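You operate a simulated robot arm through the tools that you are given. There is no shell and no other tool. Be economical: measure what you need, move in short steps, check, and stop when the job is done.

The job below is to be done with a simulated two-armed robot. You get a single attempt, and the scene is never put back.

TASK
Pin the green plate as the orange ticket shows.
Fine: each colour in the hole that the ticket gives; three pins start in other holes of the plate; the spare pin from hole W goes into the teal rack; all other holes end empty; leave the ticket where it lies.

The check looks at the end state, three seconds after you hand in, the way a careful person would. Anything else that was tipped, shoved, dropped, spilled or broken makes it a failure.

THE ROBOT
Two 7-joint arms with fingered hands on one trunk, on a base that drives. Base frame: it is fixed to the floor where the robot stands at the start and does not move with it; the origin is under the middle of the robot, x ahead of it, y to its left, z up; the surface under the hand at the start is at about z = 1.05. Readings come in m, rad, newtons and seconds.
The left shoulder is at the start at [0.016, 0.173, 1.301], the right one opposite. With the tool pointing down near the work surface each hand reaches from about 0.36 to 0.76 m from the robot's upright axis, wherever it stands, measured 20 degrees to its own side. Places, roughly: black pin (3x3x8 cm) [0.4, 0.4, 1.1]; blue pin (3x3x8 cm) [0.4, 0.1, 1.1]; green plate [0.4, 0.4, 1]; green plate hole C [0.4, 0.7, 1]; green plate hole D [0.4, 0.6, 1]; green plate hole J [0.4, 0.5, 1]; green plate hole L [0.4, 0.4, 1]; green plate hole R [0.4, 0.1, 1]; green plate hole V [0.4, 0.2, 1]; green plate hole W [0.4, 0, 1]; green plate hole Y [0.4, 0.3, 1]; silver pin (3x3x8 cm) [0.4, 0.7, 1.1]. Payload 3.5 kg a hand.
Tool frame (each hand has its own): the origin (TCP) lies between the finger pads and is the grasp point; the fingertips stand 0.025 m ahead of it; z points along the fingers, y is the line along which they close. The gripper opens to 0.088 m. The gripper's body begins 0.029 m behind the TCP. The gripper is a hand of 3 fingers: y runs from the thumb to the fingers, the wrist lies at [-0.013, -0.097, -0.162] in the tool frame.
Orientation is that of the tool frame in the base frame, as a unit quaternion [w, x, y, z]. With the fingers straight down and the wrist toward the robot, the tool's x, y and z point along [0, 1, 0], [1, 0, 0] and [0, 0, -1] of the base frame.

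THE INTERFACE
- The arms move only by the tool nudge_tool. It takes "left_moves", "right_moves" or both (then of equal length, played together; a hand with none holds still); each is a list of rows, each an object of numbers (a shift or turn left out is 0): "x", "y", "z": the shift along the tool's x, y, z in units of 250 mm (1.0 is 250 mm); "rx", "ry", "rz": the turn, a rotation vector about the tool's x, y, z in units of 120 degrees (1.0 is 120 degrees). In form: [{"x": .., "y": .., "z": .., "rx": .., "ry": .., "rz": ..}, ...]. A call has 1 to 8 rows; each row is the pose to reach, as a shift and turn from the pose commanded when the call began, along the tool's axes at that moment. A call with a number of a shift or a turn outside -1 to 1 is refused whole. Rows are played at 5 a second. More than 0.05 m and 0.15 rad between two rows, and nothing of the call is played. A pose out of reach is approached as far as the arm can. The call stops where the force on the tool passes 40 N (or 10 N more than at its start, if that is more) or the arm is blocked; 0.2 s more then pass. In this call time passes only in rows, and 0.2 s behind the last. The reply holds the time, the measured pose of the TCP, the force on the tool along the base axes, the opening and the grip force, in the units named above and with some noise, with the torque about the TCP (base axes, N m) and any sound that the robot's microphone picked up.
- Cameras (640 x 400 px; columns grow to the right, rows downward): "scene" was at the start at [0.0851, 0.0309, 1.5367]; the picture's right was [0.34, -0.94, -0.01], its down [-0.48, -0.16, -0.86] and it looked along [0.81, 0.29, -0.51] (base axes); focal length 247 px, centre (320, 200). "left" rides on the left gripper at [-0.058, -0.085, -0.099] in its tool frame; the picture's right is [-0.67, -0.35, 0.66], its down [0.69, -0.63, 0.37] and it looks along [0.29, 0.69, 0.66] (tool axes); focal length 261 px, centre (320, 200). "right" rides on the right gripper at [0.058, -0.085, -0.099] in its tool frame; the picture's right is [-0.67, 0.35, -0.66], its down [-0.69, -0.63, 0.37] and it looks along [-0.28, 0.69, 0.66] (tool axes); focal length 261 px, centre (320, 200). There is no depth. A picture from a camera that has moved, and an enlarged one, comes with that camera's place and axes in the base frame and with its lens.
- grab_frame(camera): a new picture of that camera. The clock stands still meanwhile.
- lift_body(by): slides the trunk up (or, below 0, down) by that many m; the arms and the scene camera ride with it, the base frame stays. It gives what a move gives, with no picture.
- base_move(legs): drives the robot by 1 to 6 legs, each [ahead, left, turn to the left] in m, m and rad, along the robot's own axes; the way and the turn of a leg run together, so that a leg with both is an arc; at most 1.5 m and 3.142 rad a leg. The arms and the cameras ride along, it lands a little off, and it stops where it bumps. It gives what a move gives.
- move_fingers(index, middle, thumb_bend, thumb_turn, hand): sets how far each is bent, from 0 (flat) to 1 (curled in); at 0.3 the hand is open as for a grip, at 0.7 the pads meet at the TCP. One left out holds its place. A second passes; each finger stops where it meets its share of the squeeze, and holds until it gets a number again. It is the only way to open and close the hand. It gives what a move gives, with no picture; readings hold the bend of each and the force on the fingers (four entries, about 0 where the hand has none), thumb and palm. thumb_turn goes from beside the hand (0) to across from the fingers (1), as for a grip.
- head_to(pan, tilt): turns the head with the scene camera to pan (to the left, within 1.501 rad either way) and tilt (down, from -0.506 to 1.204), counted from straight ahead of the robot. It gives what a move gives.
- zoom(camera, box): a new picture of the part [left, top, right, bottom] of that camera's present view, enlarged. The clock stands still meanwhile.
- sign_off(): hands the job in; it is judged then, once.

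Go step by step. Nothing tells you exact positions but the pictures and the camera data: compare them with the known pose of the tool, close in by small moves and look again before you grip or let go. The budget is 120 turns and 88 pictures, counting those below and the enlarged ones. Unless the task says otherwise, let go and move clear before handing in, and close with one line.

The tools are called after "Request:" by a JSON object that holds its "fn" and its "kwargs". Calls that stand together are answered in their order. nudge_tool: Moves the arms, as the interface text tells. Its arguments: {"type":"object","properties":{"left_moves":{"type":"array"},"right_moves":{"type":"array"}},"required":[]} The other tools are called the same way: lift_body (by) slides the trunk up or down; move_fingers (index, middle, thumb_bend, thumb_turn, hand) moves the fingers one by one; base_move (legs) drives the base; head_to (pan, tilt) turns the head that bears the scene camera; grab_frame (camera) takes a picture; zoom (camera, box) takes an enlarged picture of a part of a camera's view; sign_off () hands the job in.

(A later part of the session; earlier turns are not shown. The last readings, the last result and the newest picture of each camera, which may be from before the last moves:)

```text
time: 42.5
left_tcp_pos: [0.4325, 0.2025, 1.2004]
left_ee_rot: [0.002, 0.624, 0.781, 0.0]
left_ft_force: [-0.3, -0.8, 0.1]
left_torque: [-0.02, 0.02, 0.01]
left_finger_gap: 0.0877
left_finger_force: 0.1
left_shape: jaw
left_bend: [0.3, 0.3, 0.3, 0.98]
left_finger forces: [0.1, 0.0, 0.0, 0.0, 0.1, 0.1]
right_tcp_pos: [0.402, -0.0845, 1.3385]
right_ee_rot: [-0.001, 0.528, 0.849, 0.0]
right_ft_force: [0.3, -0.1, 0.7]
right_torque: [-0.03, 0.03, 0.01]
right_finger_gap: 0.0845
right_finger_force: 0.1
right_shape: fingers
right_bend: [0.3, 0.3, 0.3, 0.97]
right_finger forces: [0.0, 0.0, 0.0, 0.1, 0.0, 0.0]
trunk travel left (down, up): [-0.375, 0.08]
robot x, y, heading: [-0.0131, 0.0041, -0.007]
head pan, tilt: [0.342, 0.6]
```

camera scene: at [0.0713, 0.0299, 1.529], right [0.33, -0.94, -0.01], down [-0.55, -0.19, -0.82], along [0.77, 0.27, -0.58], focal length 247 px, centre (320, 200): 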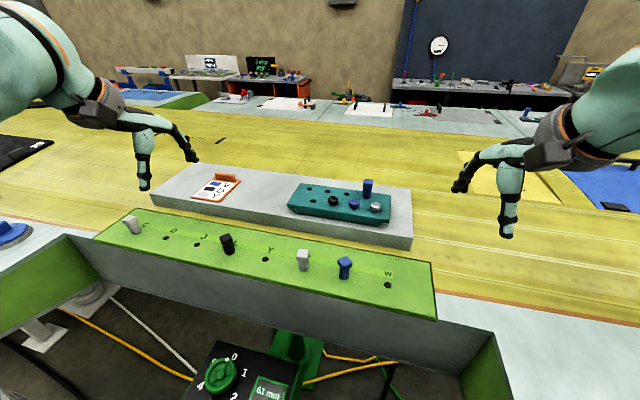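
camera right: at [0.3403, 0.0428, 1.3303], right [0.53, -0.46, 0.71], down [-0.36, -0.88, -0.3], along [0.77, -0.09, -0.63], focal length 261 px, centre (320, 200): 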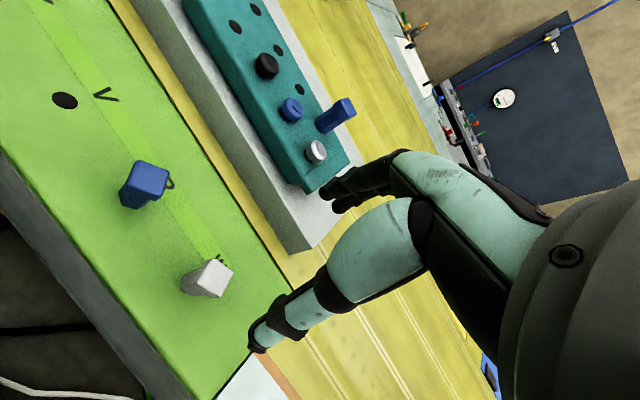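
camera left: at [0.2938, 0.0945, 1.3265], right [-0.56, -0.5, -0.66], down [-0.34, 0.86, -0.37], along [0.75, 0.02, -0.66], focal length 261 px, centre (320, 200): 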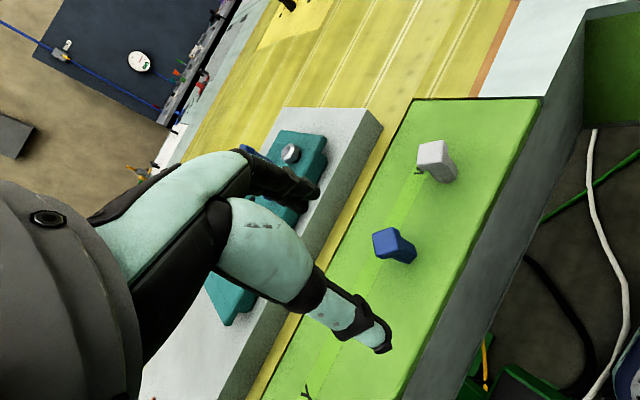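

It reaches. Now I'll descend, grip with the left hand, and lift.

Request:
{"fn": "nudge_tool", "kwargs": {"left_moves": [{"x": -0.004, "y": -0.006, "z": 0.12}, {"x": -0.004, "y": -0.006, "z": 0.24}, {"x": -0.004, "y": -0.006, "z": 0.36}, {"x": -0.004, "y": -0.006, "z": 0.461}]}}

Request:
{"fn": "move_fingers", "kwargs": {"hand": "left", "index": 0.75, "middle": 0.75, "thumb_bend": 0.75}}

Request:
{"fn": "nudge_tool", "kwargs": {"left_moves": [{"z": -0.05}, {"z": -0.1}, {"z": -0.18}, {"z": -0.3}, {"z": -0.42}, {"z": -0.56}, {"z": -0.7}]}}

Request:
{"fn": "zoom", "kwargs": {"camera": "left", "box": [280, 190, 440, 300]}}

```text
time: 43.5
left_tcp_pos: [0.4122, 0.2311, 1.1145]
left_ee_rot: [0.002, 0.625, 0.78, -0.002]
left_ft_force: [-0.3, 0.3, 0.0]
left_torque: [-0.02, 0.0, -0.04]
left_finger_gap: 0.0879
left_finger_force: 0.1
left_shape: jaw
left_bend: [0.3, 0.3, 0.3, 0.98]
left_finger forces: [0.0, 0.0, 0.0, 0.0, 0.0, 0.0]
left hand out of reach, approached as far as the arm can: row 1, 2, 3, 4
right_tcp_pos: [0.4023, -0.0844, 1.3386]
right_ee_rot: [0.0, 0.528, 0.849, 0.001]
right_ft_force: [0.0, 0.6, 0.3]
right_torque: [0.0, -0.01, 0.02]
right_finger_gap: 0.0849
right_finger_force: 0.0
right_shape: fingers
right_bend: [0.3, 0.3, 0.3, 0.97]
right_finger forces: [0.0, 0.0, 0.0, 0.0, 0.0, 0.0]
trunk travel left (down, up): [-0.375, 0.08]
robot x, y, heading: [-0.0082, 0.0029, -0.005]
head pan, tilt: [0.342, 0.6]
```

```text
time: 44.5
left_tcp_pos: [0.4123, 0.2314, 1.1153]
left_ee_rot: [0.002, 0.625, 0.78, -0.001]
left_ft_force: [0.3, -1.2, -0.7]
left_torque: [-0.01, -0.01, 0.01]
left_finger_gap: 0.0
left_finger_force: 0.0
left_shape: fingers
left_bend: [0.74, 0.75, 0.72, 0.97]
left_finger forces: [0.1, 0.0, 0.0, 0.0, 0.0, 0.0]
right_tcp_pos: [0.4019, -0.0849, 1.3373]
right_ee_rot: [-0.001, 0.528, 0.849, 0.0]
right_ft_force: [0.4, 0.7, -0.3]
right_torque: [0.0, 0.01, 0.02]
right_finger_gap: 0.0845
right_finger_force: 0.0
right_shape: fingers
right_bend: [0.3, 0.3, 0.3, 0.97]
right_finger forces: [0.0, 0.1, 0.1, 0.0, 0.0, 0.0]
trunk travel left (down, up): [-0.375, 0.08]
robot x, y, heading: [-0.0082, 0.0016, -0.008]
head pan, tilt: [0.342, 0.6]
```

```text
time: 46.1
left_tcp_pos: [0.4103, 0.2306, 1.2911]
left_ee_rot: [0.001, 0.625, 0.78, 0.0]
left_ft_force: [0.3, 0.0, -0.2]
left_torque: [0.04, 0.0, -0.01]
left_finger_gap: 0.0004
left_finger_force: 0.0
left_shape: fingers
left_bend: [0.74, 0.75, 0.72, 0.97]
left_finger forces: [0.0, 0.0, 0.1, 0.0, 0.0, 0.0]
right_tcp_pos: [0.4016, -0.0844, 1.3382]
right_ee_rot: [0.0, 0.528, 0.849, 0.0]
right_ft_force: [0.1, -0.1, -0.3]
right_torque: [0.03, -0.02, 0.02]
right_finger_gap: 0.0843
right_finger_force: 0.1
right_shape: fingers
right_bend: [0.3, 0.3, 0.3, 0.97]
right_finger forces: [0.0, 0.0, 0.0, 0.1, 0.1, 0.0]
trunk travel left (down, up): [-0.375, 0.08]
robot x, y, heading: [-0.012, 0.0041, -0.003]
head pan, tilt: [0.342, 0.6]
```

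```text
3.64 times, centred on (360, 245) of left
camera zoom: at [0.3396, 0.156, 1.3909], right [-0.19, -0.73, -0.65], down [-0.76, 0.53, -0.37], along [0.62, 0.43, -0.66], focal length 948 px, centre (174, 36)
```

zoom: 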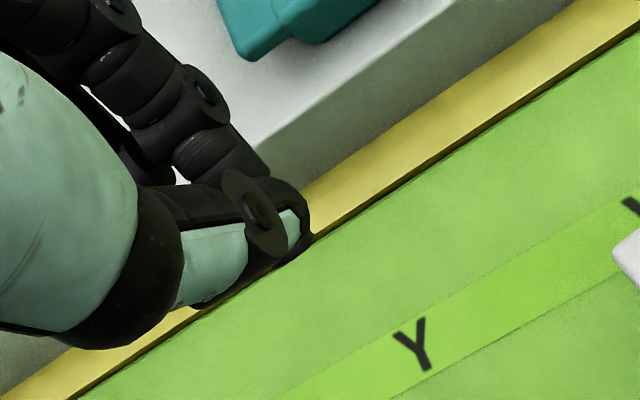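

The left arm hit a limit as it descended at that yaw; it pulled aside and closed on air, without touching anything. I'll reopen the hand and try the other flat of the hexagon (yaw −47°), checking reach before gripping.

Request:
{"fn": "move_fingers", "kwargs": {"hand": "left", "index": 0.3, "middle": 0.3, "thumb_bend": 0.3}}

Request:
{"fn": "nudge_tool", "kwargs": {"left_moves": [{"z": 0.03, "rz": 0.0625}, {"z": 0.06, "rz": 0.125}, {"x": -0.02, "y": 0.01, "z": 0.1, "rz": 0.1875}, {"x": -0.04, "y": 0.02, "z": 0.16, "rz": 0.25}, {"x": -0.065, "y": 0.03, "z": 0.22, "rz": 0.3125}, {"x": -0.09, "y": 0.04, "z": 0.28, "rz": 0.375}, {"x": -0.11, "y": 0.05, "z": 0.34, "rz": 0.4375}, {"x": -0.133, "y": 0.056, "z": 0.404, "rz": 0.5}]}}

Request:
{"fn": "grab_frame", "kwargs": {"camera": "left"}}

```text
time: 47.1
left_tcp_pos: [0.4115, 0.2307, 1.2906]
left_ee_rot: [0.001, 0.625, 0.78, -0.001]
left_ft_force: [-0.8, 0.7, -0.2]
left_torque: [-0.01, -0.02, -0.02]
left_finger_gap: 0.0843
left_finger_force: 0.1
left_shape: fingers
left_bend: [0.3, 0.3, 0.3, 0.97]
left_finger forces: [0.1, 0.1, 0.1, 0.0, 0.1, 0.1]
right_tcp_pos: [0.401, -0.0841, 1.3378]
right_ee_rot: [0.0, 0.528, 0.85, -0.001]
right_ft_force: [0.1, -0.4, -0.3]
right_torque: [0.02, 0.03, 0.04]
right_finger_gap: 0.0844
right_finger_force: 0.0
right_shape: fingers
right_bend: [0.3, 0.3, 0.3, 0.97]
right_finger forces: [0.1, 0.0, 0.1, 0.0, 0.0, 0.0]
trunk travel left (down, up): [-0.375, 0.08]
robot x, y, heading: [-0.0151, 0.0037, -0.003]
head pan, tilt: [0.342, 0.6]
```

```text
time: 48.9
left_tcp_pos: [0.4324, 0.2036, 1.1877]
left_ee_rot: [0.002, 0.932, 0.363, 0.0]
left_ft_force: [0.6, -0.8, 0.3]
left_torque: [0.02, -0.02, 0.0]
left_finger_gap: 0.0842
left_finger_force: 0.1
left_shape: fingers
left_bend: [0.3, 0.3, 0.3, 0.97]
left_finger forces: [0.0, 0.0, 0.0, 0.0, 0.0, 0.0]
right_tcp_pos: [0.4024, -0.0842, 1.3376]
right_ee_rot: [-0.001, 0.528, 0.849, 0.0]
right_ft_force: [1.1, 0.2, 1.2]
right_torque: [-0.01, -0.04, -0.02]
right_finger_gap: 0.0847
right_finger_force: 0.0
right_shape: fingers
right_bend: [0.3, 0.3, 0.3, 0.97]
right_finger forces: [0.0, 0.1, 0.0, 0.1, 0.1, 0.0]
trunk travel left (down, up): [-0.375, 0.08]
robot x, y, heading: [-0.0099, 0.0063, -0.002]
head pan, tilt: [0.342, 0.6]
```

```text
28 pictures are left
camera left: at [0.3321, 0.2265, 1.2876], right [-0.73, -0.2, -0.66], down [0.08, 0.93, -0.37], along [0.68, -0.32, -0.66], focal length 261 px, centre (320, 200)
```

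left: 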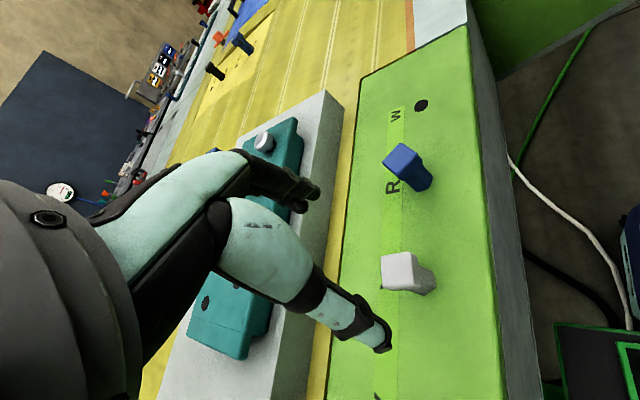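

It reaches at yaw −47°, and the pin is undisturbed. Descending now and checking the pose before closing.

Request:
{"fn": "nudge_tool", "kwargs": {"left_moves": [{"x": -0.013, "y": 0.002, "z": 0.1}, {"x": -0.013, "y": 0.002, "z": 0.2}, {"x": -0.013, "y": 0.002, "z": 0.3}, {"x": -0.013, "y": 0.002, "z": 0.412}]}}

```text
time: 49.9
left_tcp_pos: [0.4214, 0.208, 1.0947]
left_ee_rot: [0.002, 0.932, 0.362, 0.0]
left_ft_force: [0.2, -0.3, 0.1]
left_torque: [0.02, 0.01, 0.03]
left_finger_gap: 0.0845
left_finger_force: 0.0
left_shape: fingers
left_bend: [0.3, 0.3, 0.3, 0.97]
left_finger forces: [0.0, 0.1, 0.1, 0.0, 0.0, 0.0]
left hand out of reach, approached as far as the arm can: row 4
right_tcp_pos: [0.4021, -0.0846, 1.3388]
right_ee_rot: [0.0, 0.528, 0.849, 0.0]
right_ft_force: [-0.2, 1.5, 0.2]
right_torque: [0.02, -0.01, -0.03]
right_finger_gap: 0.0847
right_finger_force: 0.0
right_shape: fingers
right_bend: [0.3, 0.3, 0.3, 0.97]
right_finger forces: [0.0, 0.0, 0.0, 0.0, 0.0, 0.0]
trunk travel left (down, up): [-0.375, 0.08]
robot x, y, heading: [-0.0104, 0.0036, -0.008]
head pan, tilt: [0.342, 0.6]
```

The limit comes from being low relative to the shoulder. I'll raise the left hand, then lower the trunk 8 cm to give the arm room.

Request:
{"fn": "nudge_tool", "kwargs": {"left_moves": [{"z": -0.16}, {"z": -0.32}, {"z": -0.48}, {"z": -0.6}]}}

Request:
{"fn": "lift_body", "kwargs": {"by": -0.08}}

Request:
{"fn": "grab_frame", "kwargs": {"camera": "scene"}}

```text
time: 50.9
left_tcp_pos: [0.4201, 0.2078, 1.2466]
left_ee_rot: [0.002, 0.932, 0.363, 0.0]
left_ft_force: [-1.0, -0.5, -0.1]
left_torque: [0.0, 0.01, 0.0]
left_finger_gap: 0.0843
left_finger_force: 0.1
left_shape: fingers
left_bend: [0.3, 0.3, 0.3, 0.97]
left_finger forces: [0.1, 0.1, 0.1, 0.0, 0.1, 0.0]
right_tcp_pos: [0.4016, -0.0849, 1.338]
right_ee_rot: [0.0, 0.528, 0.849, 0.002]
right_ft_force: [-0.3, 0.2, 0.0]
right_torque: [-0.01, -0.02, 0.02]
right_finger_gap: 0.0845
right_finger_force: 0.1
right_shape: fingers
right_bend: [0.3, 0.3, 0.3, 0.97]
right_finger forces: [0.0, 0.0, 0.0, 0.0, 0.1, 0.0]
trunk travel left (down, up): [-0.375, 0.08]
robot x, y, heading: [-0.0098, 0.0004, -0.007]
head pan, tilt: [0.342, 0.6]
```

```text
time: 52.1
left_tcp_pos: [0.4199, 0.2071, 1.1664]
left_ee_rot: [0.002, 0.932, 0.363, 0.0]
left_ft_force: [0.1, 0.0, 0.2]
left_torque: [0.0, 0.01, 0.0]
left_finger_gap: 0.0845
left_finger_force: 0.2
left_shape: fingers
left_bend: [0.3, 0.3, 0.3, 0.97]
left_finger forces: [0.1, 0.1, 0.0, 0.1, 0.1, 0.0]
right_tcp_pos: [0.4009, -0.083, 1.2588]
right_ee_rot: [0.001, 0.528, 0.849, 0.001]
right_ft_force: [0.1, 0.2, 0.1]
right_torque: [0.02, -0.04, -0.01]
right_finger_gap: 0.0848
right_finger_force: 0.0
right_shape: fingers
right_bend: [0.3, 0.3, 0.3, 0.97]
right_finger forces: [0.0, 0.0, 0.1, 0.0, 0.0, 0.0]
trunk travel left (down, up): [-0.295, 0.16]
robot x, y, heading: [-0.0118, -0.0004, -0.005]
head pan, tilt: [0.342, 0.6]
```

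```text
27 pictures are left
camera scene: at [0.0987, 0.0318, 1.4419], right [0.33, -0.94, -0.02], down [-0.59, -0.19, -0.79], along [0.74, 0.27, -0.62], focal length 247 px, centre (320, 200)
```

scene: 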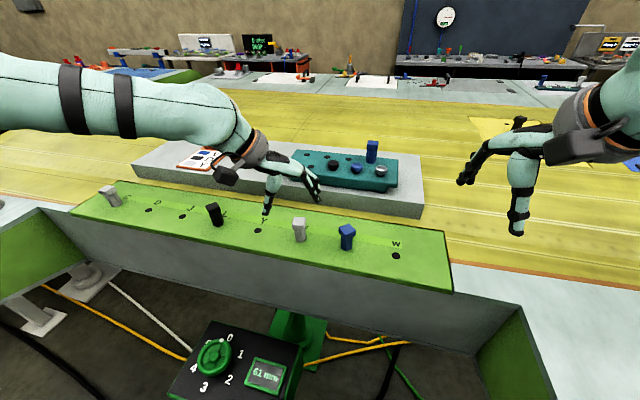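

Trunk is down 8 cm and nothing was touched. Re-centring the left hand over the pin and descending.

Request:
{"fn": "nudge_tool", "kwargs": {"left_moves": [{"x": 0.014, "y": 0.046, "z": 0.02}, {"x": 0.014, "y": 0.046, "z": 0.12}, {"x": 0.014, "y": 0.046, "z": 0.22}, {"x": 0.014, "y": 0.046, "z": 0.324}]}}

Request:
{"fn": "grab_frame", "kwargs": {"camera": "left"}}

```text
time: 53.1
left_tcp_pos: [0.4312, 0.2016, 1.0835]
left_ee_rot: [0.002, 0.932, 0.363, 0.0]
left_ft_force: [0.1, 0.4, 1.1]
left_torque: [-0.01, -0.01, 0.0]
left_finger_gap: 0.0845
left_finger_force: 0.0
left_shape: fingers
left_bend: [0.3, 0.3, 0.3, 0.97]
left_finger forces: [0.1, 0.0, 0.0, 0.1, 0.0, 0.0]
right_tcp_pos: [0.4016, -0.0849, 1.258]
right_ee_rot: [0.0, 0.528, 0.85, -0.001]
right_ft_force: [0.3, 0.0, 0.1]
right_torque: [0.0, 0.02, 0.0]
right_finger_gap: 0.0845
right_finger_force: 0.2
right_shape: fingers
right_bend: [0.3, 0.3, 0.3, 0.97]
right_finger forces: [0.0, 0.1, 0.0, 0.0, 0.0, 0.1]
trunk travel left (down, up): [-0.295, 0.16]
robot x, y, heading: [-0.0105, 0.0037, -0.003]
head pan, tilt: [0.342, 0.6]
```

```text
26 pictures are left
camera left: at [0.3312, 0.2245, 1.1833], right [-0.73, -0.2, -0.66], down [0.08, 0.93, -0.37], along [0.68, -0.32, -0.66], focal length 261 px, centre (320, 200)
```

left: 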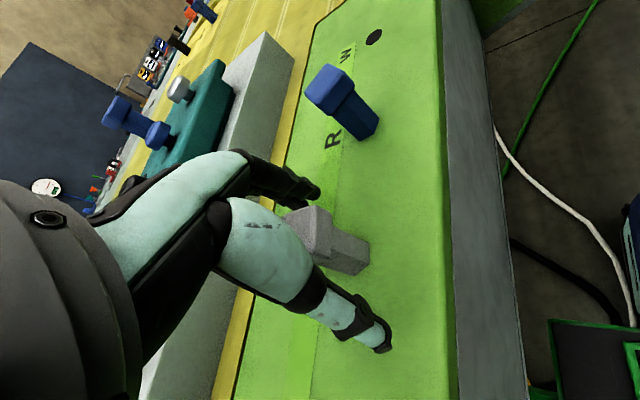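

Reached at (0.431, 0.202, 1.084) with the pin between thumb and fingers. Closing and lifting.

Request:
{"fn": "move_fingers", "kwargs": {"hand": "left", "index": 0.75, "middle": 0.75, "thumb_bend": 0.75}}

Request:
{"fn": "nudge_tool", "kwargs": {"left_moves": [{"z": -0.06}, {"z": -0.14}, {"z": -0.26}, {"z": -0.4}, {"z": -0.55}, {"z": -0.7}]}}

Request:
{"fn": "grab_frame", "kwargs": {"camera": "left"}}

```text
time: 54.1
left_tcp_pos: [0.4292, 0.2005, 1.0844]
left_ee_rot: [0.002, 0.932, 0.363, 0.0]
left_ft_force: [0.8, -0.3, -1.5]
left_torque: [0.0, -0.04, 0.04]
left_finger_gap: 0.013
left_finger_force: 15.4
left_shape: fingers
left_bend: [0.73, 0.73, 0.64, 0.94]
left_finger forces: [9.9, 6.7, 0.0, 0.1, 13.6, 0.0]
right_tcp_pos: [0.4009, -0.0837, 1.2568]
right_ee_rot: [0.001, 0.528, 0.849, 0.0]
right_ft_force: [0.4, -0.9, 0.4]
right_torque: [0.0, -0.04, 0.01]
right_finger_gap: 0.0846
right_finger_force: 0.0
right_shape: fingers
right_bend: [0.3, 0.3, 0.3, 0.97]
right_finger forces: [0.1, 0.1, 0.0, 0.1, 0.0, 0.0]
trunk travel left (down, up): [-0.295, 0.16]
robot x, y, heading: [-0.0106, 0.0032, -0.005]
head pan, tilt: [0.342, 0.6]
```

```text
time: 55.5
left_tcp_pos: [0.4298, 0.2018, 1.2596]
left_ee_rot: [0.002, 0.932, 0.363, -0.001]
left_ft_force: [-0.2, 0.0, -1.1]
left_torque: [0.04, -0.01, -0.02]
left_finger_gap: 0.0122
left_finger_force: 14.4
left_shape: fingers
left_bend: [0.73, 0.73, 0.64, 0.94]
left_finger forces: [8.1, 7.5, 0.1, 0.0, 13.6, 0.0]
right_tcp_pos: [0.4013, -0.084, 1.2585]
right_ee_rot: [0.0, 0.528, 0.849, 0.001]
right_ft_force: [-1.1, 0.2, 0.0]
right_torque: [-0.01, -0.01, -0.01]
right_finger_gap: 0.0847
right_finger_force: 0.0
right_shape: fingers
right_bend: [0.3, 0.3, 0.3, 0.97]
right_finger forces: [0.1, 0.0, 0.1, 0.0, 0.0, 0.1]
trunk travel left (down, up): [-0.295, 0.16]
robot x, y, heading: [-0.0133, 0.0076, -0.008]
head pan, tilt: [0.342, 0.6]
```

```text
25 pictures are left
camera left: at [0.3294, 0.2249, 1.3591], right [-0.73, -0.2, -0.66], down [0.08, 0.93, -0.37], along [0.68, -0.32, -0.66], focal length 261 px, centre (320, 200)
```

left: 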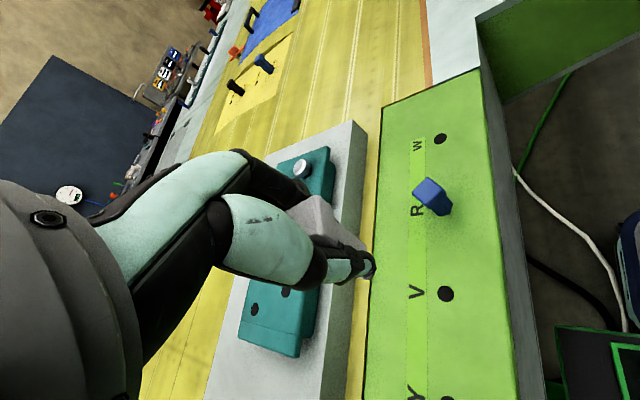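

The pin is held well (8/7.5/13.6 N). From this view the rack's front-left hole is at about (0.602, 0.239). I'll carry the pin over it and turn to yaw 0.

Request:
{"fn": "nudge_tool", "kwargs": {"left_moves": [{"x": 0.1, "y": 0.058, "rz": -0.065}, {"x": 0.2, "y": 0.117, "rz": -0.13}, {"x": 0.3, "y": 0.175, "rz": -0.195}, {"x": 0.4, "y": 0.234, "rz": -0.26}, {"x": 0.5, "y": 0.292, "rz": -0.325}, {"x": 0.601, "y": 0.351, "rz": -0.39}]}}

Request:
{"fn": "zoom", "kwargs": {"camera": "left", "box": [240, 160, 480, 330]}}

Request:
{"fn": "zoom", "kwargs": {"camera": "scene", "box": [270, 100, 400, 200]}}

```text
time: 56.9
left_tcp_pos: [0.5675, 0.2876, 1.2402]
left_ee_rot: [0.002, 0.71, 0.704, 0.0]
left_ft_force: [0.3, -0.7, -0.6]
left_torque: [-0.01, 0.01, 0.02]
left_finger_gap: 0.0115
left_finger_force: 13.8
left_shape: fingers
left_bend: [0.73, 0.74, 0.64, 0.94]
left_finger forces: [7.8, 7.4, 0.0, 0.1, 13.0, 0.0]
left hand out of reach, approached as far as the arm can: row 4, 5, 6
right_tcp_pos: [0.4018, -0.0848, 1.257]
right_ee_rot: [0.0, 0.528, 0.849, 0.001]
right_ft_force: [0.6, 0.4, 1.0]
right_torque: [0.01, 0.02, -0.02]
right_finger_gap: 0.0845
right_finger_force: 0.2
right_shape: fingers
right_bend: [0.3, 0.3, 0.3, 0.97]
right_finger forces: [0.0, 0.0, 0.0, 0.1, 0.0, 0.0]
trunk travel left (down, up): [-0.295, 0.16]
robot x, y, heading: [-0.0106, 0.0014, -0.004]
head pan, tilt: [0.342, 0.6]
```

```text
2.35 times, centred on (360, 245) of left
camera zoom: at [0.4816, 0.2314, 1.3394], right [-0.35, -0.67, -0.65], down [-0.62, 0.69, -0.37], along [0.7, 0.28, -0.66], focal length 613 px, centre (226, 94)
```

zoom: 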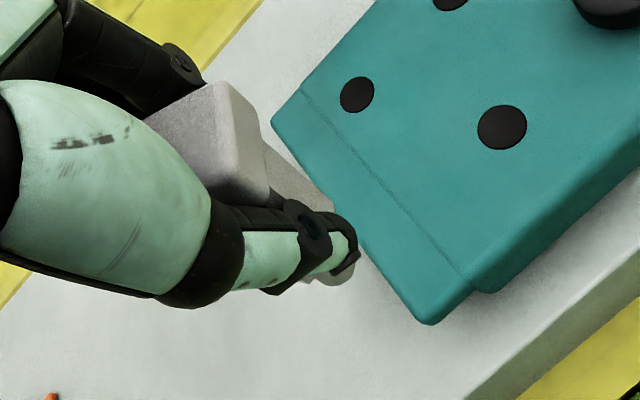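

```text
4.00 times, centred on (335, 150) of scene
camera zoom: at [0.099, 0.0319, 1.4419], right [0.33, -0.94, -0.02], down [-0.59, -0.19, -0.79], along [0.74, 0.27, -0.62], focal length 989 px, centre (260, 400)
```

zoom: 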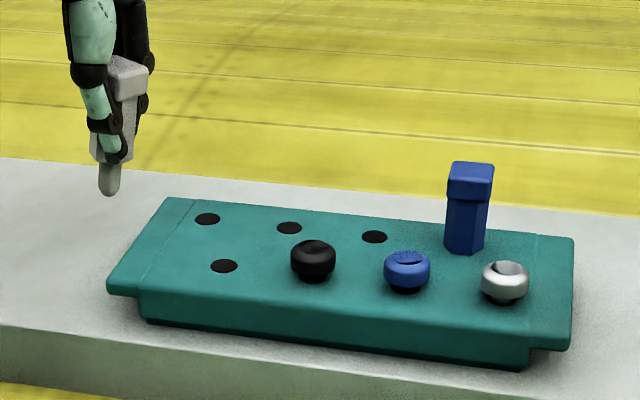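

The left arm is out of reach here because the trunk is now low, and the pin leans about 0.24 rad (bottom toward +y). I'll raise the trunk back, then straighten the pin and move over the hole.

Request:
{"fn": "lift_body", "kwargs": {"by": 0.08}}

Request:
{"fn": "nudge_tool", "kwargs": {"left_moves": [{"x": -0.03, "y": 0.02, "z": 0.03, "ry": -0.03}, {"x": -0.07, "y": 0.045, "z": 0.06, "ry": -0.06}, {"x": -0.12, "y": 0.075, "z": 0.1, "ry": -0.09}, {"x": -0.17, "y": 0.105, "z": 0.15, "ry": -0.115}, {"x": -0.2, "y": 0.13, "z": 0.2, "ry": -0.115}]}}

Request:
{"fn": "zoom", "kwargs": {"camera": "left", "box": [280, 170, 480, 310]}}

Request:
{"fn": "zoom", "kwargs": {"camera": "scene", "box": [260, 130, 400, 230]}}

```text
time: 58.1
left_tcp_pos: [0.551, 0.2898, 1.3489]
left_ee_rot: [0.018, 0.71, 0.703, 0.017]
left_ft_force: [0.4, 0.1, -0.6]
left_torque: [0.02, 0.0, -0.02]
left_finger_gap: 0.0116
left_finger_force: 14.5
left_shape: fingers
left_bend: [0.73, 0.74, 0.64, 0.94]
left_finger forces: [7.8, 7.4, 0.0, 0.0, 13.2, 0.1]
right_tcp_pos: [0.4006, -0.0846, 1.338]
right_ee_rot: [0.0, 0.528, 0.849, 0.0]
right_ft_force: [-0.5, 0.5, -0.8]
right_torque: [0.0, -0.02, -0.03]
right_finger_gap: 0.0847
right_finger_force: 0.1
right_shape: fingers
right_bend: [0.3, 0.3, 0.3, 0.97]
right_finger forces: [0.0, 0.0, 0.0, 0.1, 0.0, 0.0]
trunk travel left (down, up): [-0.375, 0.08]
robot x, y, heading: [-0.0109, 0.0016, -0.006]
head pan, tilt: [0.342, 0.6]
```

```text
time: 59.3
left_tcp_pos: [0.557, 0.251, 1.3032]
left_ee_rot: [0.104, 0.708, 0.695, -0.069]
left_ft_force: [0.1, 0.2, -1.1]
left_torque: [-0.03, -0.01, 0.01]
left_finger_gap: 0.0114
left_finger_force: 14.4
left_shape: fingers
left_bend: [0.73, 0.74, 0.64, 0.94]
left_finger forces: [7.9, 7.5, 0.0, 0.0, 12.8, 0.0]
left hand out of reach, approached as far as the arm can: row 2, 3, 4, 5
right_tcp_pos: [0.4017, -0.0845, 1.3384]
right_ee_rot: [0.0, 0.527, 0.85, -0.001]
right_ft_force: [-0.1, 1.1, -0.1]
right_torque: [0.02, -0.01, 0.02]
right_finger_gap: 0.0845
right_finger_force: 0.0
right_shape: fingers
right_bend: [0.3, 0.3, 0.3, 0.97]
right_finger forces: [0.1, 0.1, 0.0, 0.0, 0.1, 0.1]
trunk travel left (down, up): [-0.375, 0.08]
robot x, y, heading: [-0.0119, 0.0019, -0.009]
head pan, tilt: [0.342, 0.6]
```

```text
2.86 times, centred on (380, 240) of left
camera zoom: at [0.4657, 0.2209, 1.4092], right [-0.33, -0.81, -0.49], down [-0.6, 0.58, -0.55], along [0.73, 0.11, -0.67], focal length 745 px, centre (149, 86)
```

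zoom: 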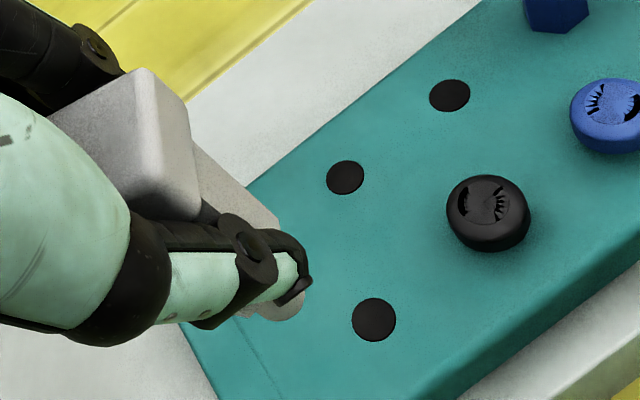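

```text
4.00 times, centred on (330, 180) of scene
camera zoom: at [0.0723, 0.0321, 1.5289], right [0.33, -0.94, -0.01], down [-0.55, -0.19, -0.82], along [0.77, 0.27, -0.58], focal length 989 px, centre (280, 280)
```

zoom: 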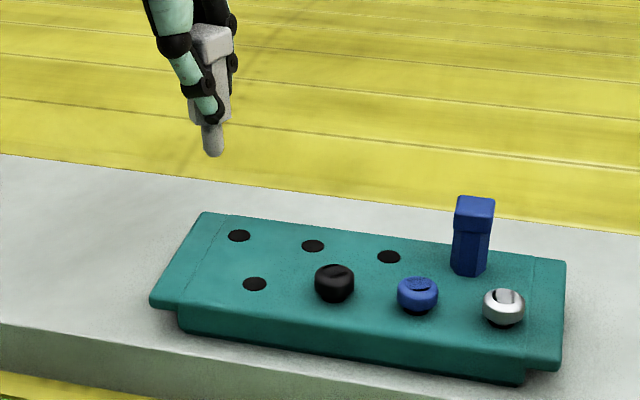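

The pin looks upright now, but the arm is still short because the wrist is well above the shoulder. I'll raise the trunk the remaining 8 cm, then lower and extend the hand.

Request:
{"fn": "lift_body", "kwargs": {"by": 0.078}}

```text
time: 60.4
left_tcp_pos: [0.5514, 0.2524, 1.3917]
left_ee_rot: [0.108, 0.708, 0.695, -0.063]
left_ft_force: [0.0, -0.7, -0.6]
left_torque: [0.03, 0.02, 0.03]
left_finger_gap: 0.0111
left_finger_force: 14.3
left_shape: fingers
left_bend: [0.73, 0.74, 0.64, 0.94]
left_finger forces: [7.8, 7.5, 0.0, 0.1, 12.9, 0.1]
right_tcp_pos: [0.4006, -0.0838, 1.4163]
right_ee_rot: [0.0, 0.528, 0.849, 0.0]
right_ft_force: [-0.3, -0.3, 0.1]
right_torque: [0.02, 0.02, 0.0]
right_finger_gap: 0.0843
right_finger_force: 0.0
right_shape: fingers
right_bend: [0.3, 0.3, 0.3, 0.97]
right_finger forces: [0.0, 0.1, 0.0, 0.0, 0.1, 0.0]
trunk travel left (down, up): [-0.453, 0.002]
robot x, y, heading: [-0.008, 0.0018, -0.003]
head pan, tilt: [0.342, 0.6]
```

Lowering to z≈1.26, then extending toward the hole, with a small pitch correction.

Request:
{"fn": "nudge_tool", "kwargs": {"left_moves": [{"x": 0.031, "y": -0.008, "z": 0.126, "rx": 0.01}, {"x": 0.062, "y": -0.017, "z": 0.252, "rx": 0.02}, {"x": 0.093, "y": -0.025, "z": 0.378, "rx": 0.029}, {"x": 0.12, "y": -0.034, "z": 0.51, "rx": 0.029}, {"x": 0.098, "y": 0.063, "z": 0.524, "rx": 0.029}, {"x": 0.075, "y": 0.16, "z": 0.538, "rx": 0.029}]}}

```text
time: 61.8
left_tcp_pos: [0.5292, 0.2631, 1.2754]
left_ee_rot: [0.087, 0.712, 0.692, -0.084]
left_ft_force: [0.3, 0.5, 0.1]
left_torque: [0.03, 0.0, 0.0]
left_finger_gap: 0.0113
left_finger_force: 14.6
left_shape: fingers
left_bend: [0.73, 0.74, 0.64, 0.94]
left_finger forces: [7.9, 7.8, 0.0, 0.0, 12.9, 0.0]
left hand out of reach, approached as far as the arm can: row 1, 2, 3, 4, 5, 6
right_tcp_pos: [0.402, -0.0838, 1.416]
right_ee_rot: [0.001, 0.528, 0.849, 0.0]
right_ft_force: [0.1, -0.4, -0.7]
right_torque: [0.0, 0.02, -0.01]
right_finger_gap: 0.0845
right_finger_force: 0.0
right_shape: fingers
right_bend: [0.3, 0.3, 0.3, 0.97]
right_finger forces: [0.0, 0.0, 0.0, 0.0, 0.0, 0.0]
trunk travel left (down, up): [-0.453, 0.002]
robot x, y, heading: [-0.014, 0.0017, -0.008]
head pan, tilt: [0.342, 0.6]
```

The limit seems to be the wrist coming too far inward, so a more negative yaw should free it. I'll turn to yaw −45° (keeping the pin upright) first, then extend to the hole.

Request:
{"fn": "nudge_tool", "kwargs": {"left_moves": [{"rx": 0.0145, "ry": -0.0005, "rz": 0.0586}, {"rx": 0.029, "ry": -0.001, "rz": 0.117}, {"rx": 0.0435, "ry": -0.0015, "rz": 0.176}, {"rx": 0.058, "ry": -0.002, "rz": 0.234}, {"rx": 0.0725, "ry": -0.0025, "rz": 0.293}, {"rx": 0.087, "ry": -0.003, "rz": 0.3515}, {"x": -0.037, "y": 0.145, "z": 0.042, "rx": 0.087, "ry": -0.003, "rz": 0.3515}, {"x": -0.075, "y": 0.291, "z": 0.083, "rx": 0.087, "ry": -0.003, "rz": 0.3515}]}}

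```text
time: 63.6
left_tcp_pos: [0.4645, 0.223, 1.3005]
left_ee_rot: [0.049, 0.917, 0.382, -0.108]
left_ft_force: [-0.2, 0.5, -0.3]
left_torque: [0.01, 0.02, 0.0]
left_finger_gap: 0.0102
left_finger_force: 14.1
left_shape: fingers
left_bend: [0.73, 0.74, 0.65, 0.94]
left_finger forces: [7.4, 7.6, 0.0, 0.0, 13.0, 0.1]
left hand out of reach, approached as far as the arm can: row 2, 3, 4, 5, 6, 7, 8
right_tcp_pos: [0.4025, -0.0839, 1.4145]
right_ee_rot: [0.0, 0.527, 0.85, 0.0]
right_ft_force: [-0.5, 0.0, 0.2]
right_torque: [0.01, -0.02, -0.02]
right_finger_gap: 0.0844
right_finger_force: 0.0
right_shape: fingers
right_bend: [0.3, 0.3, 0.3, 0.97]
right_finger forces: [0.1, 0.1, 0.0, 0.1, 0.0, 0.0]
trunk travel left (down, up): [-0.453, 0.002]
robot x, y, heading: [-0.0089, 0.0023, -0.004]
head pan, tilt: [0.342, 0.6]
```

That made it worse. I'll instead try turning the base to the right a bit, which puts the rack into the left arm's natural zone; the hands are high and clear.

Request:
{"fn": "base_move", "kwargs": {"legs": [[0, 0, -0.18]]}}

Request:
{"fn": "grab_frame", "kwargs": {"camera": "scene"}}

```text
time: 64.7
left_tcp_pos: [0.4957, 0.1366, 1.3007]
left_ee_rot: [0.04, 0.947, 0.297, -0.112]
left_ft_force: [-0.5, -0.2, -0.6]
left_torque: [0.02, 0.01, 0.03]
left_finger_gap: 0.0107
left_finger_force: 13.7
left_shape: fingers
left_bend: [0.73, 0.74, 0.65, 0.94]
left_finger forces: [7.4, 7.6, 0.0, 0.0, 13.0, 0.0]
right_tcp_pos: [0.3788, -0.1544, 1.416]
right_ee_rot: [0.0, 0.601, 0.799, 0.0]
right_ft_force: [0.5, -0.3, -0.1]
right_torque: [-0.01, 0.02, 0.0]
right_finger_gap: 0.0844
right_finger_force: 0.0
right_shape: fingers
right_bend: [0.3, 0.3, 0.3, 0.97]
right_finger forces: [0.1, 0.1, 0.0, 0.0, 0.0, 0.0]
trunk travel left (down, up): [-0.453, 0.002]
robot x, y, heading: [-0.0133, 0.002, -0.183]
head pan, tilt: [0.342, 0.6]
```

```text
20 pictures are left
camera scene: at [0.0667, 0.0199, 1.6084], right [0.16, -0.99, 0.0], down [-0.56, -0.09, -0.82], along [0.81, 0.13, -0.57], focal length 247 px, centre (320, 200)
```

scene: 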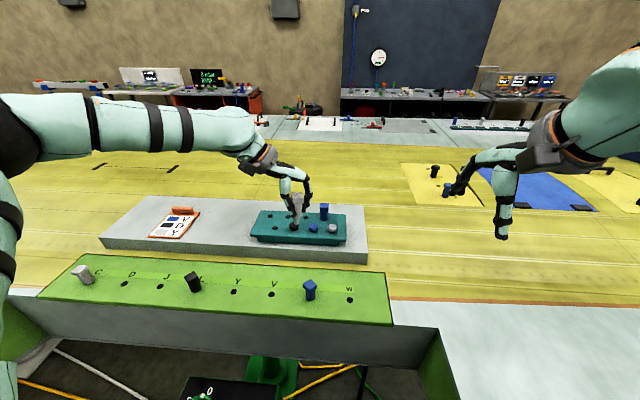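

The turn was free of contact. Turning another 0.2 rad.

Request:
{"fn": "base_move", "kwargs": {"legs": [[0, 0, -0.2]]}}

```text
time: 65.9
left_tcp_pos: [0.5109, 0.0319, 1.3005]
left_ee_rot: [0.028, 0.972, 0.201, -0.115]
left_ft_force: [0.4, 0.2, -0.9]
left_torque: [0.02, -0.01, 0.0]
left_finger_gap: 0.0105
left_finger_force: 13.9
left_shape: fingers
left_bend: [0.73, 0.74, 0.65, 0.94]
left_finger forces: [7.4, 7.8, 0.0, 0.0, 13.0, 0.0]
right_tcp_pos: [0.34, -0.2297, 1.4152]
right_ee_rot: [0.0, 0.679, 0.734, 0.0]
right_ft_force: [0.0, 0.7, -0.4]
right_torque: [0.02, 0.02, -0.01]
right_finger_gap: 0.0845
right_finger_force: 0.1
right_shape: fingers
right_bend: [0.3, 0.3, 0.3, 0.97]
right_finger forces: [0.1, 0.0, 0.1, 0.0, 0.0, 0.0]
trunk travel left (down, up): [-0.453, 0.002]
robot x, y, heading: [-0.014, 0.0024, -0.383]
head pan, tilt: [0.342, 0.6]
```

The robot is now at heading −0.38. Moving the left hand over the rack's front-left hole while turning it to a natural yaw (−22° in the base frame).

Request:
{"fn": "nudge_tool", "kwargs": {"left_moves": [{"x": 0.111, "y": -0.102, "z": -0.007, "rx": -0.0145, "ry": 0.0005, "rz": -0.06}, {"x": 0.222, "y": -0.204, "z": -0.014, "rx": -0.029, "ry": 0.001, "rz": -0.12}, {"x": 0.333, "y": -0.306, "z": -0.021, "rx": -0.0437, "ry": 0.0015, "rz": -0.18}, {"x": 0.444, "y": -0.409, "z": -0.029, "rx": -0.058, "ry": 0.002, "rz": -0.24}, {"x": 0.555, "y": -0.511, "z": -0.036, "rx": -0.0728, "ry": 0.0025, "rz": -0.3}, {"x": 0.666, "y": -0.613, "z": -0.043, "rx": -0.0873, "ry": 0.003, "rz": -0.3605}]}}

Request:
{"fn": "zoom", "kwargs": {"camera": "scene", "box": [200, 130, 360, 260]}}

```text
time: 67.3
left_tcp_pos: [0.6024, 0.2387, 1.272]
left_ee_rot: [0.071, 0.823, 0.556, -0.096]
left_ft_force: [0.9, -1.7, -1.2]
left_torque: [-0.03, -0.02, 0.02]
left_finger_gap: 0.0104
left_finger_force: 13.9
left_shape: fingers
left_bend: [0.73, 0.74, 0.65, 0.94]
left_finger forces: [7.2, 7.6, 0.0, 0.0, 12.9, 0.1]
right_tcp_pos: [0.3394, -0.2301, 1.4154]
right_ee_rot: [0.0, 0.678, 0.735, 0.0]
right_ft_force: [0.3, 0.0, 0.9]
right_torque: [0.0, -0.01, 0.02]
right_finger_gap: 0.0847
right_finger_force: 0.1
right_shape: fingers
right_bend: [0.3, 0.3, 0.3, 0.97]
right_finger forces: [0.0, 0.0, 0.1, 0.0, 0.0, 0.1]
trunk travel left (down, up): [-0.453, 0.002]
robot x, y, heading: [-0.0112, 0.0039, -0.386]
head pan, tilt: [0.342, 0.6]
```

```text
3.08 times, centred on (280, 195) of scene
camera zoom: at [0.0684, 0.0038, 1.6084], right [-0.04, -1.0, 0.0], down [-0.56, 0.02, -0.82], along [0.82, -0.04, -0.57], focal length 761 px, centre (443, 215)
```

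zoom: 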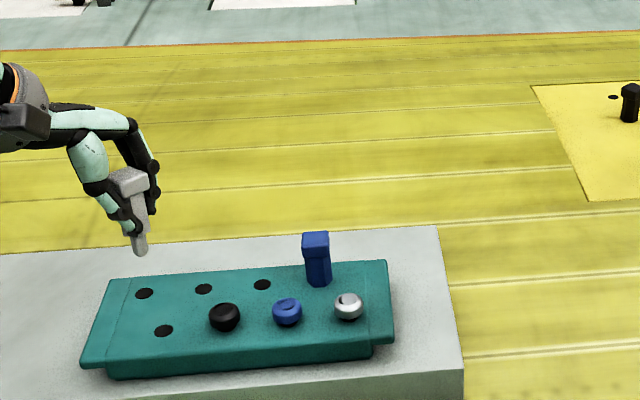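

The hand is over the hole and the pin is nearly upright; the scene view has the tip in line with the hole. Descending 5.5 cm to check with the left camera.

Request:
{"fn": "nudge_tool", "kwargs": {"left_moves": [{"x": 0.026, "y": -0.001, "z": 0.107}, {"x": 0.052, "y": -0.002, "z": 0.214}]}}

Request:
{"fn": "zoom", "kwargs": {"camera": "left", "box": [290, 180, 470, 310]}}

Request:
{"fn": "zoom", "kwargs": {"camera": "scene", "box": [210, 170, 310, 250]}}

```text
time: 67.9
left_tcp_pos: [0.6022, 0.2372, 1.214]
left_ee_rot: [0.07, 0.823, 0.556, -0.096]
left_ft_force: [0.1, 0.2, -1.0]
left_torque: [0.02, -0.03, 0.0]
left_finger_gap: 0.0102
left_finger_force: 13.8
left_shape: fingers
left_bend: [0.73, 0.74, 0.65, 0.94]
left_finger forces: [7.2, 7.8, 0.1, 0.1, 12.9, 0.0]
right_tcp_pos: [0.3407, -0.2296, 1.4156]
right_ee_rot: [0.0, 0.679, 0.734, 0.001]
right_ft_force: [1.1, -0.6, 0.1]
right_torque: [-0.04, 0.03, 0.0]
right_finger_gap: 0.0844
right_finger_force: 0.1
right_shape: fingers
right_bend: [0.3, 0.3, 0.3, 0.97]
right_finger forces: [0.1, 0.1, 0.1, 0.1, 0.0, 0.1]
trunk travel left (down, up): [-0.453, 0.002]
robot x, y, heading: [-0.0094, 0.0006, -0.391]
head pan, tilt: [0.342, 0.6]
```

```text
3.08 times, centred on (380, 245) of left
camera zoom: at [0.5094, 0.2389, 1.3244], right [-0.62, -0.62, -0.48], down [-0.36, 0.77, -0.52], along [0.7, -0.15, -0.7], focal length 802 px, centre (135, 62)
```

zoom: 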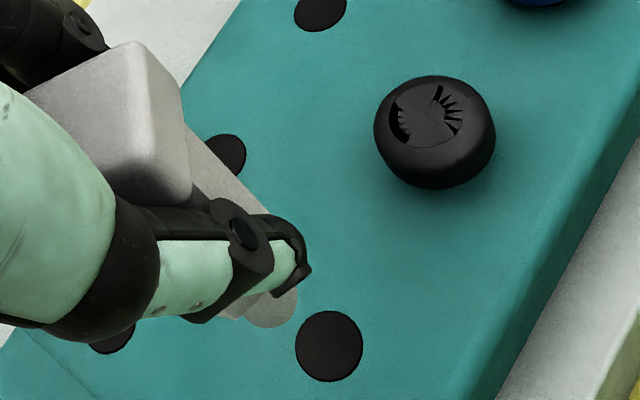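

```text
5.00 times, centred on (260, 210) of scene
camera zoom: at [0.0692, 0.0034, 1.6084], right [-0.04, -1.0, 0.0], down [-0.57, 0.02, -0.82], along [0.82, -0.04, -0.57], focal length 1237 px, centre (620, 150)
```

zoom: 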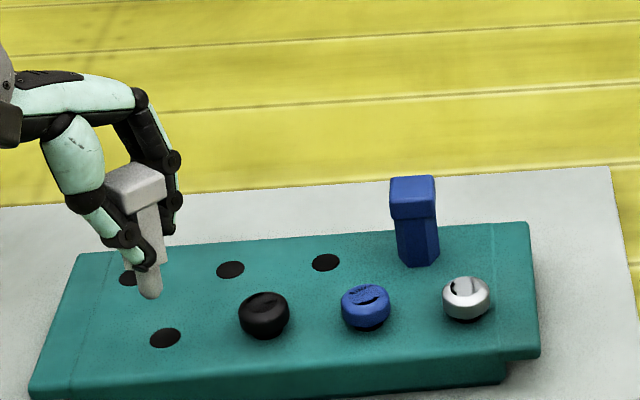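

Tip is within a couple of millimetres of the hole line. I'll lower it 1.8 cm with a (−2, −1) mm correction and look again.

Request:
{"fn": "nudge_tool", "kwargs": {"left_moves": [{"x": 0.005, "y": -0.006, "z": 0.035}, {"x": 0.011, "y": -0.007, "z": 0.074}]}}

Request:
{"fn": "zoom", "kwargs": {"camera": "left", "box": [290, 180, 470, 310]}}

Request:
{"fn": "zoom", "kwargs": {"camera": "scene", "box": [210, 190, 270, 240]}}

```text
time: 68.5
left_tcp_pos: [0.5997, 0.2353, 1.1975]
left_ee_rot: [0.07, 0.823, 0.555, -0.096]
left_ft_force: [-0.1, -0.4, -0.5]
left_torque: [0.02, 0.01, 0.0]
left_finger_gap: 0.0102
left_finger_force: 13.8
left_shape: fingers
left_bend: [0.73, 0.74, 0.65, 0.94]
left_finger forces: [7.2, 7.9, 0.0, 0.0, 12.9, 0.1]
right_tcp_pos: [0.3405, -0.2309, 1.4159]
right_ee_rot: [0.0, 0.678, 0.735, -0.001]
right_ft_force: [0.4, 0.2, 0.4]
right_torque: [0.01, 0.01, -0.02]
right_finger_gap: 0.0842
right_finger_force: 0.1
right_shape: fingers
right_bend: [0.3, 0.3, 0.3, 0.97]
right_finger forces: [0.0, 0.0, 0.0, 0.0, 0.1, 0.0]
trunk travel left (down, up): [-0.453, 0.002]
robot x, y, heading: [-0.0153, 0.0029, -0.383]
head pan, tilt: [0.342, 0.6]
```

```text
3.08 times, centred on (380, 245) of left
camera zoom: at [0.5072, 0.2375, 1.3062], right [-0.62, -0.62, -0.48], down [-0.36, 0.77, -0.52], along [0.7, -0.15, -0.7], focal length 802 px, centre (135, 62)
```

zoom: 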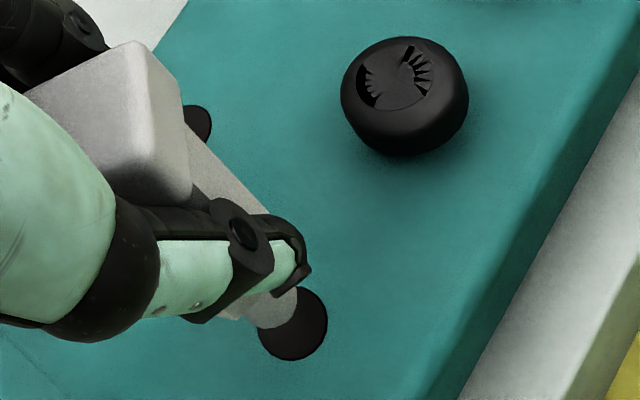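

```text
8.00 times, centred on (240, 215) of scene
camera zoom: at [0.0689, 0.0028, 1.6084], right [-0.04, -1.0, 0.0], down [-0.57, 0.02, -0.82], along [0.82, -0.04, -0.57], focal length 1978 px, centre (960, 80)
```

zoom: 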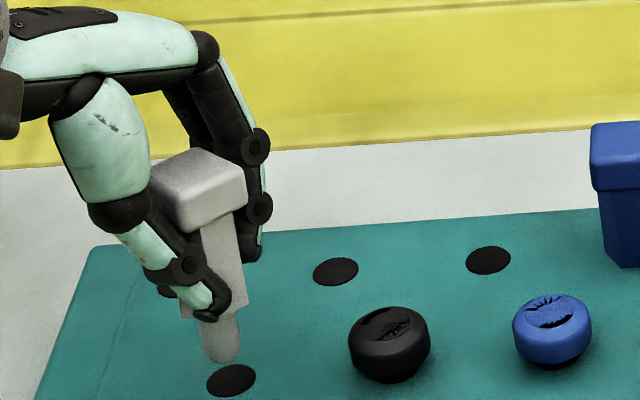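

Both views agree the tip will enter the hole within about 1 cm. Lowering toward the seat.

Request:
{"fn": "nudge_tool", "kwargs": {"left_moves": [{"x": 0.01, "z": 0.04}, {"x": 0.018, "z": 0.075}, {"x": 0.027, "z": 0.11}, {"x": 0.035, "z": 0.142}]}}

Request:
{"fn": "zoom", "kwargs": {"camera": "scene", "box": [205, 190, 275, 245]}}

```text
time: 69.5
left_tcp_pos: [0.5828, 0.2315, 1.1797]
left_ee_rot: [0.07, 0.823, 0.556, -0.093]
left_ft_force: [4.9, -3.3, 19.0]
left_torque: [-0.05, -0.01, 0.0]
left_finger_gap: 0.0086
left_finger_force: 17.5
left_shape: fingers
left_bend: [0.74, 0.74, 0.67, 0.93]
left_finger forces: [8.6, 12.4, 0.0, 0.0, 14.1, 0.0]
left hand out of reach, approached as far as the arm can: row 1, 2, 3, 4
right_tcp_pos: [0.3363, -0.2324, 1.4163]
right_ee_rot: [0.001, 0.678, 0.735, 0.002]
right_ft_force: [0.2, 0.2, 0.5]
right_torque: [-0.02, 0.0, 0.0]
right_finger_gap: 0.0844
right_finger_force: 0.0
right_shape: fingers
right_bend: [0.3, 0.3, 0.3, 0.97]
right_finger forces: [0.0, 0.1, 0.0, 0.0, 0.1, 0.0]
trunk travel left (down, up): [-0.453, 0.002]
robot x, y, heading: [-0.0145, 0.0021, -0.39]
head pan, tilt: [0.342, 0.6]
```

```text
7.27 times, centred on (240, 218) of scene
camera zoom: at [0.0655, 0.0004, 1.6087], right [-0.04, -1.0, 0.0], down [-0.56, 0.03, -0.83], along [0.83, -0.04, -0.56], focal length 1799 px, centre (902, 73)
```

zoom: 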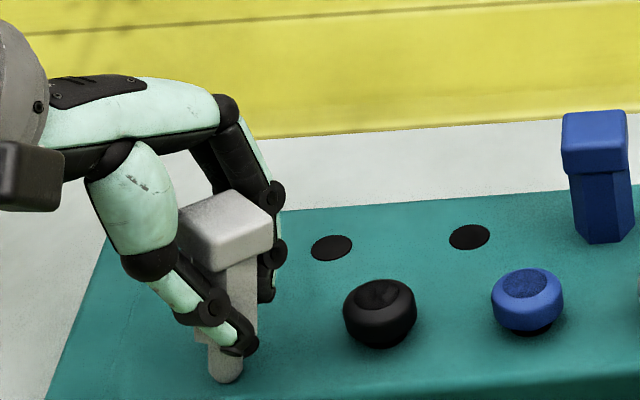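

The arm ran out of reach while low and dragged the tip back onto the rack face at 19 N. I'll lift straight off, lower the trunk 7 cm to get better reach, and retry.

Request:
{"fn": "nudge_tool", "kwargs": {"left_moves": [{"x": -0.023, "z": -0.1}, {"x": -0.047, "z": -0.2}, {"x": -0.07, "z": -0.3}, {"x": -0.094, "z": -0.4}, {"x": -0.1, "z": -0.43}]}}

Request:
{"fn": "lift_body", "kwargs": {"by": -0.07}}

Request:
{"fn": "zoom", "kwargs": {"camera": "scene", "box": [190, 120, 350, 240]}}

```text
time: 70.7
left_tcp_pos: [0.5827, 0.2343, 1.2878]
left_ee_rot: [0.071, 0.822, 0.556, -0.096]
left_ft_force: [0.9, -0.8, -1.3]
left_torque: [0.03, -0.01, 0.0]
left_finger_gap: 0.0088
left_finger_force: 14.1
left_shape: fingers
left_bend: [0.74, 0.74, 0.66, 0.93]
left_finger forces: [7.4, 8.1, 0.0, 0.0, 13.2, 0.0]
right_tcp_pos: [0.3397, -0.23, 1.416]
right_ee_rot: [0.001, 0.679, 0.735, 0.0]
right_ft_force: [0.4, 1.1, -0.5]
right_torque: [0.0, -0.01, 0.0]
right_finger_gap: 0.0848
right_finger_force: 0.0
right_shape: fingers
right_bend: [0.3, 0.3, 0.3, 0.97]
right_finger forces: [0.0, 0.1, 0.1, 0.0, 0.0, 0.0]
trunk travel left (down, up): [-0.453, 0.002]
robot x, y, heading: [-0.0117, 0.001, -0.391]
head pan, tilt: [0.342, 0.6]
```

```text
time: 71.8
left_tcp_pos: [0.5811, 0.2338, 1.2165]
left_ee_rot: [0.069, 0.824, 0.555, -0.096]
left_ft_force: [-0.5, -0.4, -0.1]
left_torque: [0.03, -0.01, 0.01]
left_finger_gap: 0.0085
left_finger_force: 14.1
left_shape: fingers
left_bend: [0.74, 0.74, 0.66, 0.93]
left_finger forces: [7.3, 8.1, 0.1, 0.0, 13.2, 0.1]
right_tcp_pos: [0.34, -0.2294, 1.346]
right_ee_rot: [0.001, 0.679, 0.734, 0.001]
right_ft_force: [-0.2, 0.3, 0.0]
right_torque: [-0.02, 0.01, -0.01]
right_finger_gap: 0.0847
right_finger_force: 0.1
right_shape: fingers
right_bend: [0.3, 0.3, 0.3, 0.97]
right_finger forces: [0.0, 0.0, 0.1, 0.0, 0.1, 0.0]
trunk travel left (down, up): [-0.383, 0.072]
robot x, y, heading: [-0.0056, 0.0061, -0.39]
head pan, tilt: [0.342, 0.6]
```

```text
3.33 times, centred on (270, 180) of scene
camera zoom: at [0.0754, 0.0, 1.537], right [-0.04, -1.0, 0.0], down [-0.58, 0.03, -0.82], along [0.82, -0.03, -0.58], focal length 824 px, centre (487, 267)
```

zoom: 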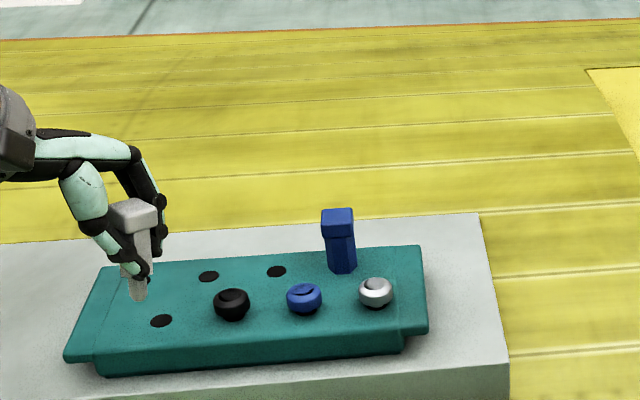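

The rack hasn't moved. Back to the previously aligned spot (0.600, 0.235) at z≈1.203, with a look at the pin.

Request:
{"fn": "nudge_tool", "kwargs": {"left_moves": [{"x": 0.021, "y": 0.033, "z": 0.02}, {"x": 0.042, "y": 0.065, "z": 0.04}]}}

Request:
{"fn": "zoom", "kwargs": {"camera": "left", "box": [290, 180, 470, 310]}}

Request:
{"fn": "zoom", "kwargs": {"camera": "scene", "box": [200, 170, 260, 230]}}

```text
time: 72.4
left_tcp_pos: [0.6011, 0.2359, 1.2054]
left_ee_rot: [0.069, 0.823, 0.556, -0.096]
left_ft_force: [0.2, 0.3, 0.0]
left_torque: [0.03, 0.06, 0.04]
left_finger_gap: 0.0086
left_finger_force: 14.6
left_shape: fingers
left_bend: [0.74, 0.74, 0.66, 0.93]
left_finger forces: [7.3, 8.2, 0.0, 0.0, 13.2, 0.1]
right_tcp_pos: [0.3401, -0.2316, 1.3456]
right_ee_rot: [0.0, 0.679, 0.734, 0.001]
right_ft_force: [0.2, 0.3, -0.5]
right_torque: [0.04, -0.01, 0.0]
right_finger_gap: 0.0844
right_finger_force: 0.0
right_shape: fingers
right_bend: [0.3, 0.3, 0.3, 0.97]
right_finger forces: [0.0, 0.0, 0.0, 0.1, 0.0, 0.0]
trunk travel left (down, up): [-0.383, 0.072]
robot x, y, heading: [-0.0118, 0.0029, -0.381]
head pan, tilt: [0.342, 0.6]
```

```text
3.08 times, centred on (380, 245) of left
camera zoom: at [0.5093, 0.2373, 1.3143], right [-0.62, -0.62, -0.48], down [-0.36, 0.77, -0.52], along [0.7, -0.15, -0.7], focal length 802 px, centre (135, 62)
```

zoom: 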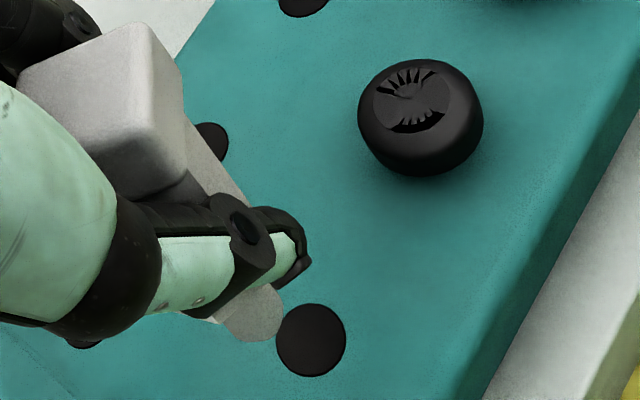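

```text
6.67 times, centred on (230, 200) of scene
camera zoom: at [0.0764, -0.0003, 1.5373], right [-0.04, -1.0, -0.01], down [-0.58, 0.03, -0.82], along [0.82, -0.03, -0.58], focal length 1649 px, centre (920, 200)
```

zoom: 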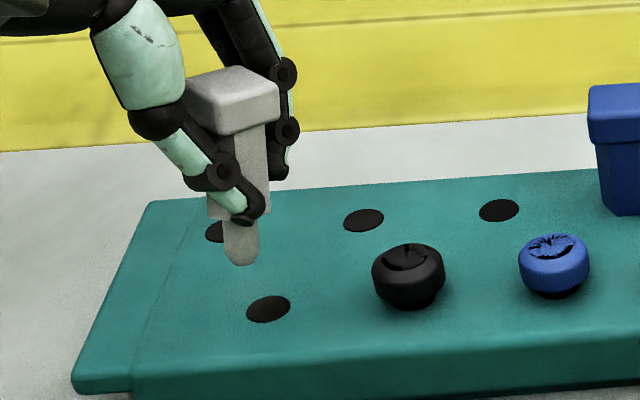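

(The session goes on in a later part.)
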